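You operate a simulated robot arm through the tools that you are given. There is no shell and no other tool. Be economical: measure what you need, move in short steps, check, and stop when the job is done.

You run a simulated robot arm. Do the job below in one go: nothing can be reset, and whatever is moved stays where it is left.

JOB
Take the lamp guard from the top track by the rolls and put it on top of the cable ramp on the top track by the rolls.
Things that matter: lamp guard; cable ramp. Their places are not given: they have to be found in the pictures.

The check looks at the end state, three seconds after you hand in, the way a careful person would. Anything else that was tipped, shoved, dropped, spilled or broken makes it a failure.

ROBOT AND FRAMES
A 6-joint arm with a two-finger parallel gripper, fixed in place. Base frame: the origin is at the foot of the arm, x ahead of it, y to its left, z up; the work surface is at about z = 0. Lengths are in m, angles in rad, forces in N, time in s.
With the tool pointing down near the work surface it reaches from about 0.14 to 0.58 m from the base axis. Its first joint turns from -1.152 to 1.152 rad. Payload 2.1 kg.
The TCP is the grasp point between the finger pads, 0.03 m short of the fingertips. In the tool frame z runs along the fingers and y along their closing line. Largest opening 0.094 m; finger width 0.028, thickness 0.01; the body of the gripper, 0.05 by 0.096 m, starts 0.055 m behind the TCP.
Orientation is told as [roll, pitch, yaw] about the base's x, y, z axes, in that order, counted from this pose: with the fingers straight down and closing along the base's y, the tool's x points along the base's -x, its y along +y and its z along -z.

CONTROLS
- The arm moves only by the tool drive_tool. Its argument "rows" is a list that holds one entry, the list of rows, each a list of 6 numbers: the shift along the base's x, y, z in m, then the turn, a rotation vector about the base's x, y, z in rad. In form: [[[dx, dy, dz, ax, ay, az], ...]]. A call has 1 to 10 rows; each row shifts and turns the commanded pose from where the row before left it. "jaw" is the finger opening in m, from 0 to 0.094, set as the call begins (left out, the last holds). Each row takes 0.2 s and may step no farther than 0.05 m and 0.15 rad from the row before; otherwise, or with a gripper value out of range, the whole call is refused. A pose out of reach is approached as far as the arm can. The call stops where the force on the tool passes 40 N (or 10 N more than at its start, if that is more) or the arm is blocked; 0.2 s more then pass. The fingers move at their own pace (about 0.072 m/s each) and stop on an object; they squeeze with about 41 N. The grip force told is the motor's: it shows also when the fingers shut on nothing. Time passes only in rows, and 0.2 s behind the last, so rows that do not move let the fingers close. The reply holds the time, the measured pose of the TCP, the force on the tool along the base axes, the opening and the grip force, in the units named above and with some noise.
- Cameras (640 x 400 px; columns grow to the right, rows downward): "scene" is fixed at [0.0581, -0.3886, 0.467]; the picture's right is [0.65, -0.76, 0.00], its down [-0.55, -0.47, -0.69] and it looks along [0.52, 0.45, -0.73] (base axes); focal length 217 px, centre (320, 200). "wrist" rides on the gripper at [-0.037, 0, -0.058] in the tool frame; the picture's right is [0.00, -1.00, 0.00], its down [0.97, 0.00, -0.24] and it looks along [0.24, 0.00, 0.97] (tool axes); focal length 218 px, centre (320, 200).
- snapshot(camera): a new picture of that camera. It takes no simulated time.
- point_at(camera, pixels): there is no depth. For up to 12 entries [column, row, z] of the newest picture of that camera ("zoom" is the newest enlarged one), the place [x, y] in the base frame at which the ray of that pixel passes the height z, good to about 0.002 m. It takes no simulated time.
- enlarge(camera, box): a new picture of the part [left, top, right, bottom] of that camera's present view, enlarged. It takes no simulated time.
- hand_in(): hands the job in; it is judged then, once.

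Go step by step. Measure first, check grasps and placings, and put right what went wrong. The budget is 60 turns and 20 pictures, counting those below and the enlarged ones. Unless the task says otherwise, let go and move clear before handing in, and close with one line.

The tools are called by a JSON object that holds its "fn" and its "kwargs". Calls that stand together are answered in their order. drive_tool: Moves the arm, as the interface text tells. Its arguments: {"type":"object","properties":{"rows":{"type":"array"},"jaw":{"type":"number"}},"required":["rows"]} The other tools are called the same way: snapshot (camera) takes a picture; point_at (camera, pixels) gives the place at which the rays of pixels pass given heights; enlarge (camera, box) takes an enlarged picture of a part of a camera's view; hand_in () hands the job in.

At the start:

```text
time: 0.0
tcp_pos: [0.3085, -0.2292, 0.2994]
tool_rot: [0.0, -0.001, 0.001]
ft_force: [-0.2, 0.9, -0.1]
opening: 0.0943
gripper_force: 0.1
```

scene: 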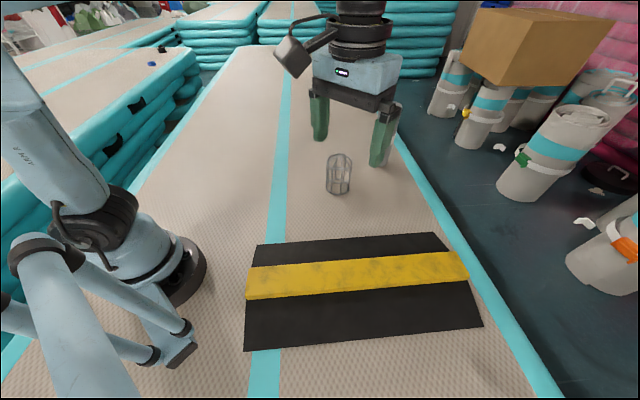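
wrist: 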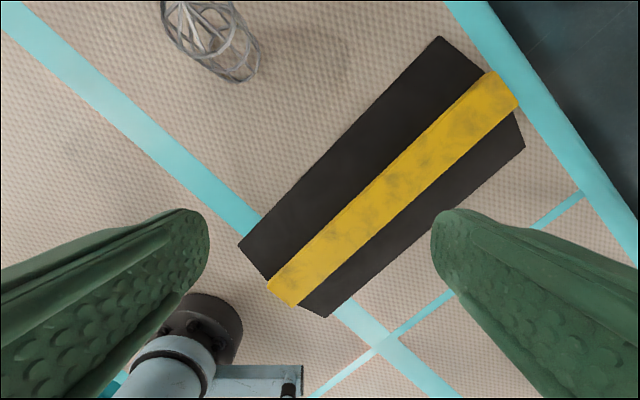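

The lamp guard (wire cage) is at scene (339,174) and wrist (212,40), and the cable ramp is around scene (360,290). I'll enlarge both and measure them.

{"fn": "enlarge", "kwargs": {"camera": "scene", "box": [290, 130, 390, 210]}}

{"fn": "enlarge", "kwargs": {"camera": "wrist", "box": [130, 0, 290, 100]}}

{"fn": "point_at", "kwargs": {"camera": "scene", "pixels": [[338, 190, 0.0], [339, 158, 0.07], [339, 158, 0.05], [257, 245, 0], [434, 232, 0], [483, 326, 0], [244, 351, 0], [249, 268, 0.02], [461, 252, 0.02], [469, 278, 0.02], [247, 299, 0.02]]}}

{"fn": "point_at", "kwargs": {"camera": "wrist", "pixels": [[238, 72, 0.0], [238, 72, 0.02], [190, 20, 0.08], [438, 36, 0], [525, 148, 0], [325, 318, 0], [238, 245, 0], [493, 71, 0.02], [518, 103, 0.02], [293, 307, 0.02], [268, 285, 0.02]]}}

```text
5.00 times, centred on (340, 170) of scene
```

zoom: 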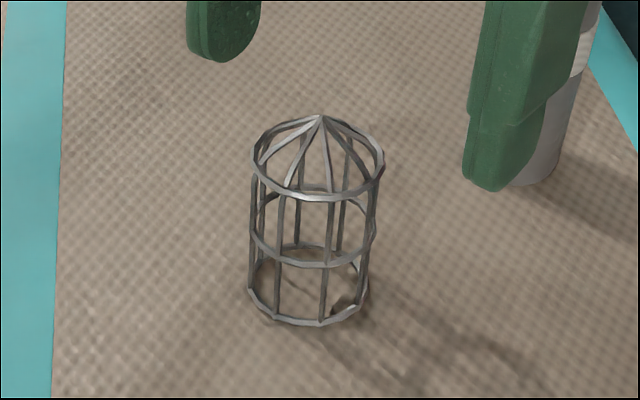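

```text
4.00 times, centred on (210, 50) of wrist
```

zoom: 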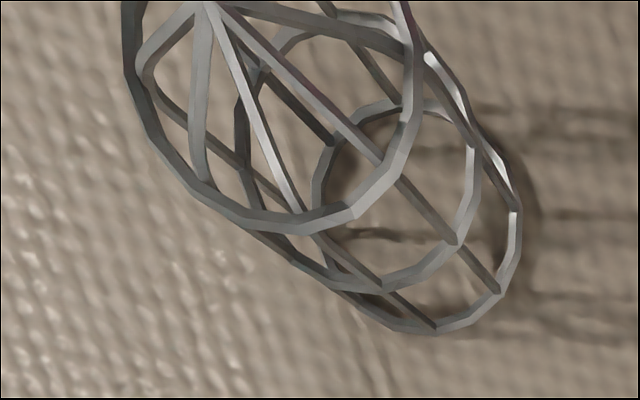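

```text
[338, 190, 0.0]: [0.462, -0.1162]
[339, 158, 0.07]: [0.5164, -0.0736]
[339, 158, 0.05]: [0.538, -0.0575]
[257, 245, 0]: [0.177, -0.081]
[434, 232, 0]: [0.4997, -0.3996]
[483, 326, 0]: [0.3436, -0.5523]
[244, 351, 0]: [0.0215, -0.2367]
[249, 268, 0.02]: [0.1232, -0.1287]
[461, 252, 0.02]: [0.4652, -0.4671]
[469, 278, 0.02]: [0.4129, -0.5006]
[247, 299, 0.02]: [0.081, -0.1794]
```

```text
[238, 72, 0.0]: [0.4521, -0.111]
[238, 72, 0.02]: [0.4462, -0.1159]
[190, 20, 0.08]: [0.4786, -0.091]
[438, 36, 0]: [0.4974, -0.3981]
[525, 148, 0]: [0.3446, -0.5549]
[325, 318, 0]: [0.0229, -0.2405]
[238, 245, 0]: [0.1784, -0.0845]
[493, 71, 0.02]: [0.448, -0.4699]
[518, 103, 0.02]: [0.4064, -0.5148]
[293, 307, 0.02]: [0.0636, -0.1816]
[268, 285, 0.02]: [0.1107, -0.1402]
```

The guard is an upright cage and the ramp's outline is consistent between cameras. I'll pin down the guard's axis and height, and the height of the ramp's yellow strip, by comparing the two views.

{"fn": "point_at", "kwargs": {"camera": "scene", "pixels": [[337.6, 187, 0.0], [340, 153.4, 0.06], [340, 153.4, 0.07], [340, 153.4, 0.08], [340, 153.4, 0.09], [461, 252, 0.03], [461, 252, 0.04], [469, 278, 0.03], [469, 278, 0.04], [247, 299, 0.03], [249, 268, 0.03], [326, 187, 0]]}}

{"fn": "point_at", "kwargs": {"camera": "wrist", "pixels": [[234.5, 55, 0.0], [181, 0, 0.06], [181, 0, 0.07], [181, 0, 0.08], [181, 0, 0.09], [493, 71, 0.03], [493, 71, 0.04], [518, 103, 0.03], [518, 103, 0.04], [293, 307, 0.03], [268, 285, 0.03]]}}

```text
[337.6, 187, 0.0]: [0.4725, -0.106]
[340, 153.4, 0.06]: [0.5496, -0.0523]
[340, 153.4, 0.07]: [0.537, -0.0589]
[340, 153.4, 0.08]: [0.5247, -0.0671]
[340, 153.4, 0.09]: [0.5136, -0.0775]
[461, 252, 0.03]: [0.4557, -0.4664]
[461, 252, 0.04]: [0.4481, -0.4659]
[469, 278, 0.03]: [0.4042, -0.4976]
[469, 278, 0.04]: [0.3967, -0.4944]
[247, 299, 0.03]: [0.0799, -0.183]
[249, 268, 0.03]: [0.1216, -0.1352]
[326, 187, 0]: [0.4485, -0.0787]
```

```text
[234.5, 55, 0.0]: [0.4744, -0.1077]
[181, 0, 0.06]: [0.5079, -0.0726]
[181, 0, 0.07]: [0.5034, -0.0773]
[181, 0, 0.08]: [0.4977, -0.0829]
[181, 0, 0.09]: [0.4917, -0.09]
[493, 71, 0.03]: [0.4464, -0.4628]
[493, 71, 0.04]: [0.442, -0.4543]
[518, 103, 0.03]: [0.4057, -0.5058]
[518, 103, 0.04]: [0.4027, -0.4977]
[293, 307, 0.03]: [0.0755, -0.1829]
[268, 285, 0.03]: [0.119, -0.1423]
```

Guard axis is about (0.4735, -0.107), apex z ≈ 0.12, diameter ≈ 0.07. The ramp top is about 0.033 high and centred near (0.262, -0.321). I'm moving above the guard with the jaws open.

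{"fn": "drive_tool", "kwargs": {"rows": [[[0.033, 0.0244, -0.018, 0, 0, 0], [0.033, 0.0244, -0.018, 0, 0, 0], [0.033, 0.0244, -0.018, 0, 0, 0], [0.033, 0.0244, -0.018, 0, 0, 0], [0.033, 0.0244, -0.018, 0, 0, 0], [0, 0, 0, 0, 0, 0]]], "jaw": 0.094}}

{"fn": "snapshot", "kwargs": {"camera": "wrist"}}

```text
time: 1.4
tcp_pos: [0.4762, -0.1033, 0.2101]
tool_rot: [0.0, -0.004, -0.001]
ft_force: [0.2, 0.2, 0.0]
opening: 0.0936
gripper_force: 0.1
```

```text
15 pictures are left
```

wrist: 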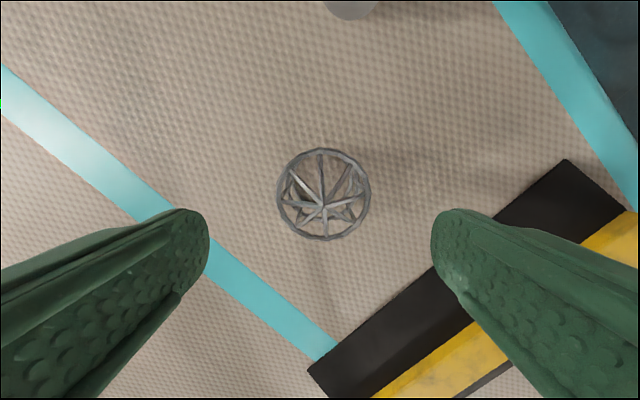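

The guard's top ring is centred at (324,194), nearly below the jaws. I'll measure the ring to fix the final offset.

{"fn": "point_at", "kwargs": {"camera": "wrist", "pixels": [[324, 194, 0.1], [277, 194, 0.1], [371, 194, 0.1], [324, 206, 0.12], [324, 148, 0.1], [324, 241, 0.1]]}}

```text
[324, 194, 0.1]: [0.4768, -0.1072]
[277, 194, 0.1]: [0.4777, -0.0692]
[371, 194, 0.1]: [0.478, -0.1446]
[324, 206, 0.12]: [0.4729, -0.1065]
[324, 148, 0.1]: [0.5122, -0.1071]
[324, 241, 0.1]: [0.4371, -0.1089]
```

The ring centre is (0.4755, -0.107) and it is 0.075 across, leaving about 9 mm each side. I'll correct by -4 mm in y and descend.

{"fn": "drive_tool", "kwargs": {"rows": [[[-0.001, -0.004, 0, 0, 0, 0], [0, 0, -0.03, 0, 0, 0], [0, 0, -0.03, 0, 0, 0], [0, 0, -0.025, 0, 0, 0], [0, 0, -0.025, 0, 0, 0], [0, 0, -0.02, 0, 0, 0], [0, 0, 0, 0, 0, 0]]]}}

{"fn": "snapshot", "kwargs": {"camera": "wrist"}}

{"fn": "enlarge", "kwargs": {"camera": "scene", "box": [260, 90, 420, 210]}}

```text
time: 3.0
tcp_pos: [0.4744, -0.109, 0.0785]
tool_rot: [0.001, 0.0, 0.001]
ft_force: [-1.1, -0.3, -0.1]
opening: 0.094
gripper_force: 0.0
```

```text
14 pictures are left
```

wrist: 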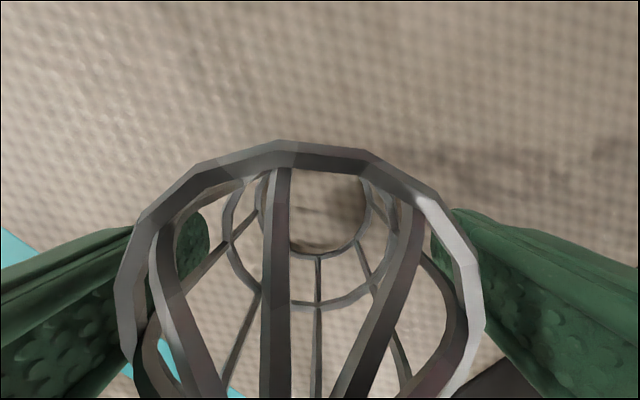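

```text
3.33 times, centred on (340, 150) of scene
```

zoom: 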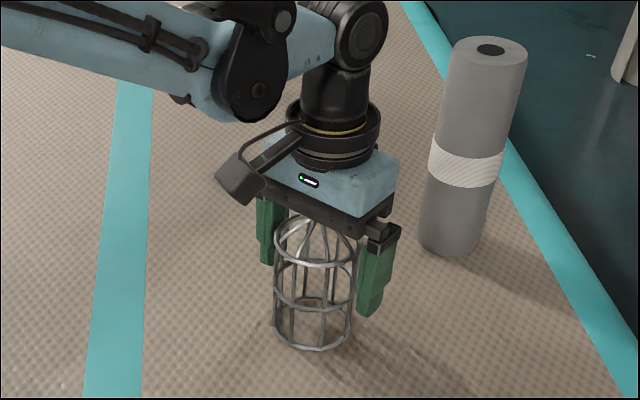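

The cage sits between the fingers and the palm clears the apex. I'm closing the jaws with stationary rows.

{"fn": "drive_tool", "kwargs": {"rows": [[[0, 0, 0, 0, 0, 0], [0, 0, 0, 0, 0, 0], [0, 0, 0, 0, 0, 0], [0, 0, 0, 0, 0, 0]]], "jaw": 0.055}}

```text
time: 4.0
tcp_pos: [0.4737, -0.1111, 0.0782]
tool_rot: [0.0, 0.0, -0.002]
ft_force: [1.1, -0.7, -0.1]
opening: 0.066
gripper_force: 41.1
```

The fingers stopped at 0.066 with 41 N, so the cage is held. I'll lift straight up and check.

{"fn": "drive_tool", "kwargs": {"rows": [[[0, 0, 0.02, 0, 0, 0], [0, 0, 0.03, 0, 0, 0], [0, 0, 0.04, 0, 0, 0], [0, 0, 0.04, 0, 0, 0], [0, 0, 0, 0, 0, 0]]]}}

{"fn": "enlarge", "kwargs": {"camera": "scene", "box": [240, 50, 440, 210]}}

{"fn": "snapshot", "kwargs": {"camera": "wrist"}}

```text
time: 5.2
tcp_pos: [0.4729, -0.1109, 0.2091]
tool_rot: [-0.001, -0.004, 0.001]
ft_force: [-0.8, 0.0, -0.4]
opening: 0.0661
gripper_force: 41.2
```

```text
2.50 times, centred on (340, 130) of scene
```

zoom: 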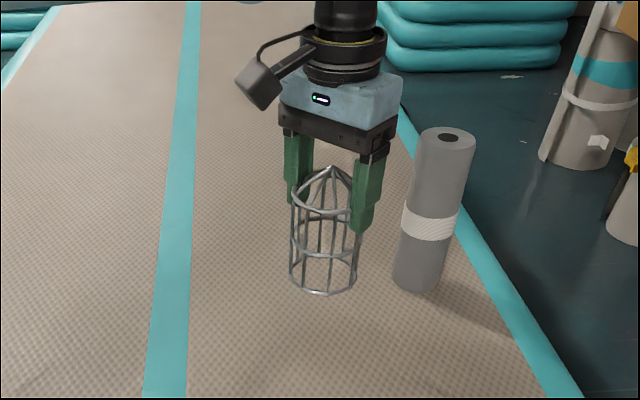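

```text
11 pictures are left
```

wrist: 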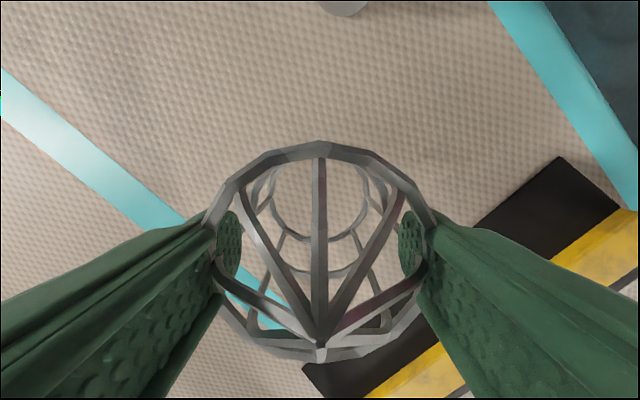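

The guard is held upright and centred, with its bottom about 0.0785 below the TCP. I'll carry it above the ramp centre at (0.262, -0.321).

{"fn": "drive_tool", "kwargs": {"rows": [[[-0.03, -0.03, 0, 0, 0, 0], [-0.03, -0.03, 0, 0, 0, 0], [-0.03, -0.03, 0, 0, 0, 0], [-0.03, -0.03, 0, 0, 0, 0], [-0.03, -0.03, 0, 0, 0, 0], [-0.03, -0.03, 0, 0, 0, 0], [-0.031, -0.03, 0, 0, 0, 0], [0, 0, 0, 0, 0, 0]]]}}

{"fn": "snapshot", "kwargs": {"camera": "scene"}}

{"fn": "snapshot", "kwargs": {"camera": "wrist"}}

```text
time: 7.0
tcp_pos: [0.2638, -0.3217, 0.209]
tool_rot: [0.0, -0.001, 0.002]
ft_force: [0.1, -1.0, -0.7]
opening: 0.0659
gripper_force: 41.1
```

```text
10 pictures are left
```

scene: 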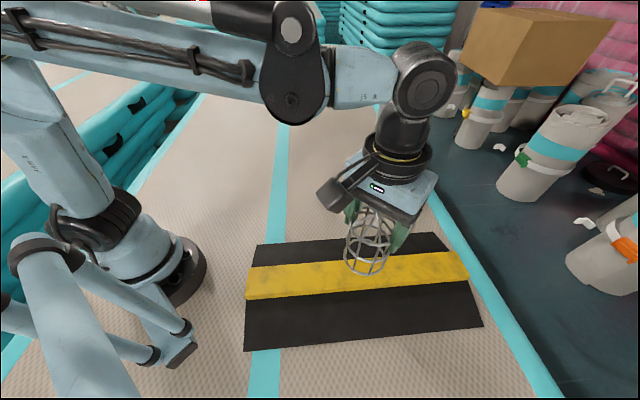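

```text
9 pictures are left
```

wrist: 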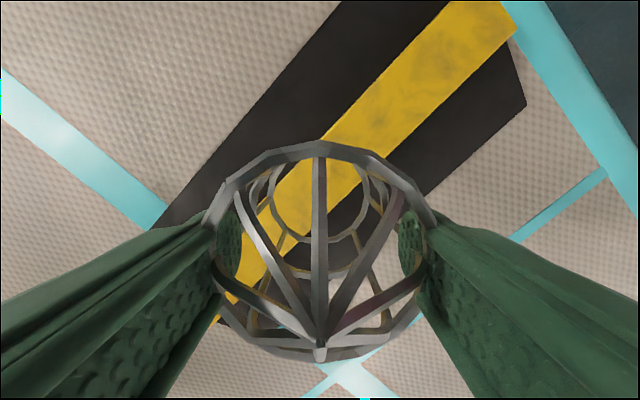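

The guard hangs over the ramp. I'll re-measure the yellow strip's edges from this nearer view to refine the lateral target.

{"fn": "point_at", "kwargs": {"camera": "wrist", "pixels": [[450, 0, 0.03], [325, 135, 0.03], [517, 35, 0.03], [388, 155, 0.03], [517, 35, 0.04], [388, 155, 0.04], [325, 135, 0.04], [450, 0, 0.04]]}}

{"fn": "point_at", "kwargs": {"camera": "scene", "pixels": [[469, 278, 0.03], [469, 278, 0.025], [330, 262, 0.03], [330, 291, 0.03], [330, 262, 0.04], [330, 291, 0.04]]}}

```text
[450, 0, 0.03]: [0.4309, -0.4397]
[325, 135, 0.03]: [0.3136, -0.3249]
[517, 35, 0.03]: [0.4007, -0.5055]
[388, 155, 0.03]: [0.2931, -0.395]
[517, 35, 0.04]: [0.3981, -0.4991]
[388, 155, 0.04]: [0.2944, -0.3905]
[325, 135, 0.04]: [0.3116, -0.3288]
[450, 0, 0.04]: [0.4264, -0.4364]
```

```text
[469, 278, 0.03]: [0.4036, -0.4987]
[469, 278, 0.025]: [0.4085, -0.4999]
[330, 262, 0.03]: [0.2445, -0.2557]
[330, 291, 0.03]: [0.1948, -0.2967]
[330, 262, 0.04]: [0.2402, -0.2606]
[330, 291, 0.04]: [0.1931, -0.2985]
```

The strip's centreline has x+y ≈ -0.057 and the TCP's is -0.058, so the guard is centred. I'll descend to just above the strip, then creep.

{"fn": "drive_tool", "kwargs": {"rows": [[[0, 0, -0.03, 0, 0, 0], [0, 0, -0.025, 0, 0, 0], [0, 0, -0.02, 0, 0, 0], [0, 0, -0.01, 0, 0, 0], [0, 0, 0, 0, 0, 0]]]}}

{"fn": "enlarge", "kwargs": {"camera": "scene", "box": [280, 190, 440, 310]}}

```text
time: 7.8
tcp_pos: [0.2641, -0.3181, 0.1359]
tool_rot: [0.009, -0.003, 0.001]
ft_force: [1.5, 1.7, 22.2]
opening: 0.066
gripper_force: 10.0
stopped in row 4: the force on the tool passed its limit (the readings are from after the stop); the commanded pose is now the measured one
```

```text
3.33 times, centred on (360, 250) of scene
```

zoom: 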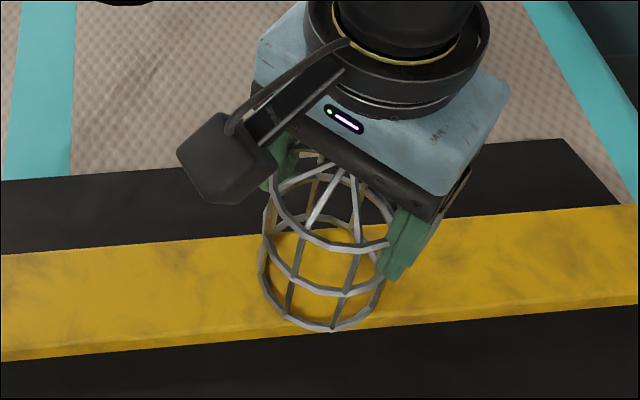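

Contact came early, at TCP z ≈ 0.136 with 22 N upward, so the strip may be higher than I estimated. I'll check where the ring's bottom and the strip edges fall at various heights.

{"fn": "point_at", "kwargs": {"camera": "zoom", "pixels": [[322, 288, 0.03], [322, 288, 0.04], [322, 288, 0.05], [322, 288, 0.06], [200, 244, 0.03], [200, 244, 0.055], [200, 339, 0.03], [200, 339, 0.055]]}}

{"fn": "snapshot", "kwargs": {"camera": "wrist"}}

```text
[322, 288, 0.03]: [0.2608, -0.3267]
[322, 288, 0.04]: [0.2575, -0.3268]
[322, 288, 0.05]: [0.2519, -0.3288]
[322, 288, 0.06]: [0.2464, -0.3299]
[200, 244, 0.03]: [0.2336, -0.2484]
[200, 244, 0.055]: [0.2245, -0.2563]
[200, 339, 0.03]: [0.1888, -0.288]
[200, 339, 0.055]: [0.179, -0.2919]
```

```text
7 pictures are left
```

wrist: 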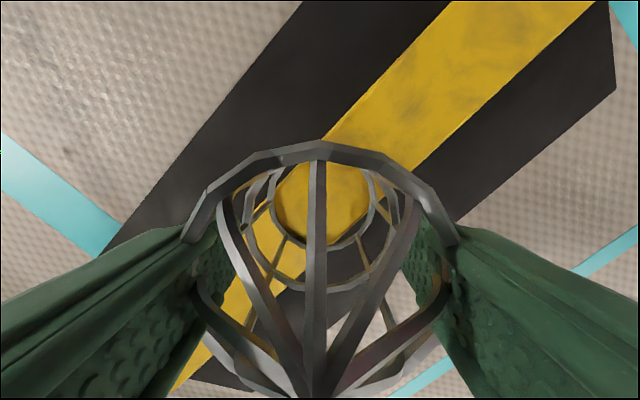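

The wrist view shows the top ring at different depths (ring width 365, then 225, then 270 px). The cage slid down the pads on lifting and now stands on the strip, with its bottom at z ≈ 0.04. I'll let the force settle and look closely at ring seating and tilt.

{"fn": "drive_tool", "kwargs": {"rows": [[[0, 0, 0, 0, 0, 0], [0, 0, 0, 0, 0, 0]]]}}

{"fn": "enlarge", "kwargs": {"camera": "scene", "box": [325, 225, 405, 285]}}

```text
time: 8.4
tcp_pos: [0.2647, -0.3199, 0.1367]
tool_rot: [0.007, -0.002, 0.003]
ft_force: [1.6, 2.4, 36.7]
opening: 0.0659
gripper_force: 9.7
```

```text
6.67 times, centred on (365, 255) of scene
```

zoom: 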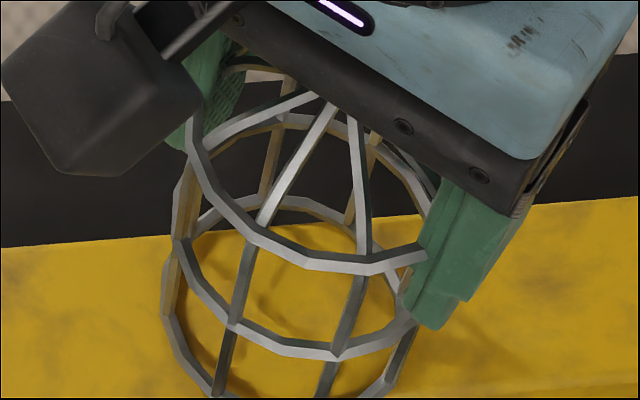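

It is still pressing at 37 N, so I'll ease the arm up a few mm to unload and watch the force.

{"fn": "drive_tool", "kwargs": {"rows": [[[0, 0, 0.002, 0, 0, 0], [0, 0, 0.002, 0, 0, 0], [0, 0, 0, 0, 0, 0]]]}}

```text
time: 9.2
tcp_pos: [0.2638, -0.3207, 0.1386]
tool_rot: [0.007, -0.002, -0.001]
ft_force: [-0.2, 0.5, -0.5]
opening: 0.066
gripper_force: 9.9
```

Force is now about zero. I'll look again at how the ring sits on the strip.

{"fn": "enlarge", "kwargs": {"camera": "scene", "box": [320, 232, 400, 292]}}

```text
6.67 times, centred on (360, 262) of scene
```

zoom: 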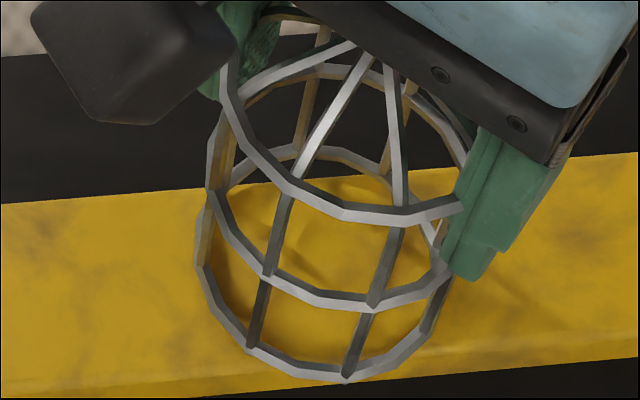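

The ring's bottom centre (zoom (323,300)) sits about 7 mm toward the near edge of the strip's middle. I'll lift 6 mm, shift +5/+5 mm and lower gently again.

{"fn": "drive_tool", "kwargs": {"rows": [[[0, 0, 0.006, 0, 0, 0], [0.005, 0.005, 0, 0, 0, 0], [0, 0, -0.003, 0, 0, 0], [0, 0, -0.003, 0, 0, 0], [0, 0, 0, 0, 0, 0]]]}}

{"fn": "enlarge", "kwargs": {"camera": "scene", "box": [320, 232, 400, 292]}}

```text
time: 10.4
tcp_pos: [0.2682, -0.3159, 0.1399]
tool_rot: [0.008, -0.001, 0.001]
ft_force: [0.5, 0.1, -0.3]
opening: 0.0659
gripper_force: 9.4
```

```text
6.67 times, centred on (360, 262) of scene
```

zoom: 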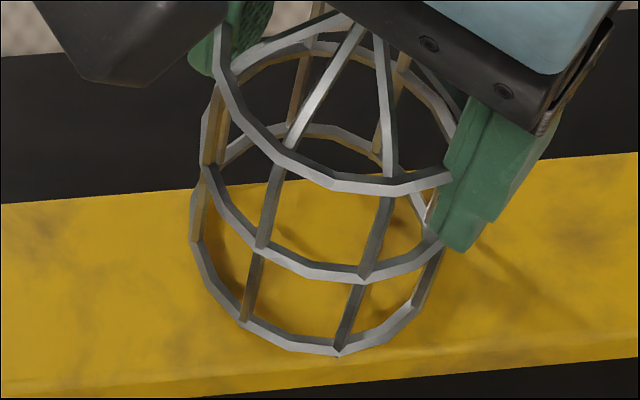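

The ring is now well inside the strip (front at zoom row 355, strip edge ≈ 380). I'll lower slightly to confirm contact.

{"fn": "drive_tool", "kwargs": {"rows": [[[0, 0, -0.001, 0, 0, 0], [0, 0, -0.001, 0, 0, 0], [0, 0, 0, 0, 0, 0]]]}}

```text
time: 11.2
tcp_pos: [0.2694, -0.3145, 0.138]
tool_rot: [0.007, -0.001, 0.002]
ft_force: [-0.3, 0.3, -0.6]
opening: 0.0659
gripper_force: 9.3
```

{"fn": "drive_tool", "kwargs": {"rows": [[[0, 0, -0.001, 0, 0, 0], [0, 0, -0.001, 0, 0, 0], [0, 0, 0, 0, 0, 0]]]}}

```text
time: 12.1
tcp_pos: [0.2687, -0.314, 0.1375]
tool_rot: [0.009, -0.002, 0.003]
ft_force: [-0.4, 4.3, 41.0]
opening: 0.0658
gripper_force: 9.6
```

Contact is confirmed (41 N), so I'll back off 1.5 mm to unload and then open the jaws.

{"fn": "drive_tool", "kwargs": {"rows": [[[0, 0, 0.0012, 0, 0, 0], [0, 0, 0, 0, 0, 0]]]}}

{"fn": "drive_tool", "kwargs": {"rows": [[[0, 0, 0, 0, 0, 0], [0, 0, 0, 0, 0, 0], [0, 0, 0, 0, 0, 0], [0, 0, 0, 0, 0, 0]]], "jaw": 0.094}}

{"fn": "snapshot", "kwargs": {"camera": "wrist"}}

```text
time: 12.7
tcp_pos: [0.2694, -0.3145, 0.1377]
tool_rot: [0.007, -0.002, 0.002]
ft_force: [-2.3, 7.2, 20.5]
opening: 0.066
gripper_force: 9.8
```

```text
time: 13.7
tcp_pos: [0.2709, -0.3147, 0.1367]
tool_rot: [0.007, -0.003, 0.0]
ft_force: [0.0, -0.5, -0.5]
opening: 0.0939
gripper_force: 0.0
```

```text
3 pictures are left
```

wrist: 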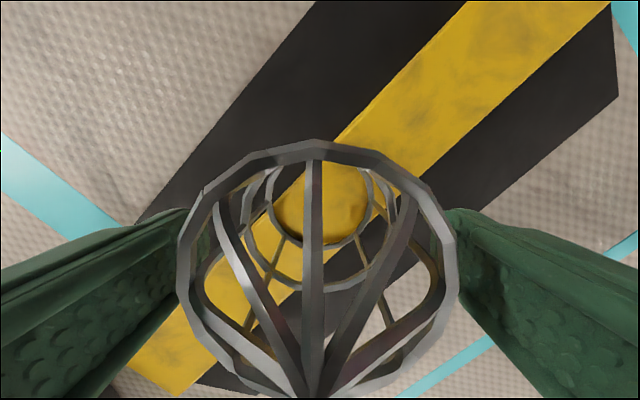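

The jaws are open with clear gaps on both sides of the ring (columns 178–457), and the cage stands. I'll rise straight up.

{"fn": "drive_tool", "kwargs": {"rows": [[[0, 0, 0.01, 0, 0, 0], [0, 0, 0.02, 0, 0, 0], [0, 0, 0.03, 0, 0, 0], [0, 0, 0.03, 0, 0, 0], [0, 0, 0.03, 0, 0, 0], [0.03, 0.03, 0.01, 0, 0, 0], [0.03, 0.03, 0, 0, 0, 0], [0.03, 0.03, 0, 0, 0, 0], [0.03, 0.03, 0, 0, 0, 0], [0, 0, 0, 0, 0, 0]]]}}

{"fn": "snapshot", "kwargs": {"camera": "scene"}}

{"fn": "enlarge", "kwargs": {"camera": "scene", "box": [300, 205, 420, 295]}}

```text
time: 15.8
tcp_pos: [0.3895, -0.1955, 0.2636]
tool_rot: [0.008, 0.001, 0.0]
ft_force: [0.4, 0.1, 0.3]
opening: 0.094
gripper_force: 0.0
```

```text
2 pictures are left
```

scene: 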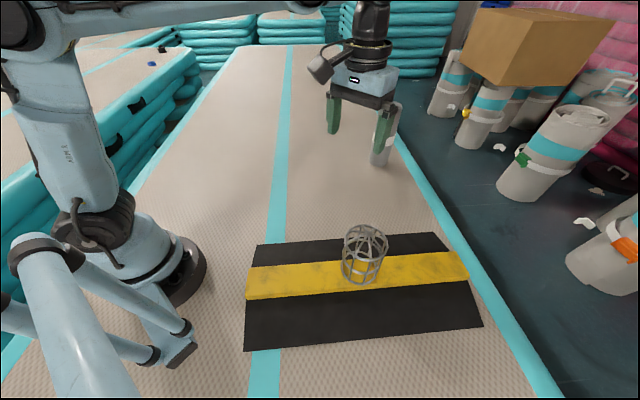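

```text
4.44 times, centred on (360, 250) of scene
```

zoom: 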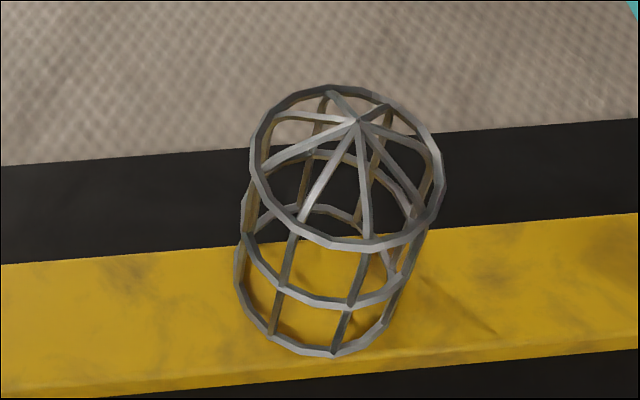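

The lamp guard stands upright and released on the yellow top of the ramp (zoom (330,300)). The ramp and roll haven't moved and the arm is clear, so I'm handing in.

{"fn": "hand_in", "kwargs": {}}

```text
The job is handed in.
```

The lamp guard is standing upright on top of the cable ramp, the arm is clear, nothing else looks disturbed in the final pictures, and the job is handed in.
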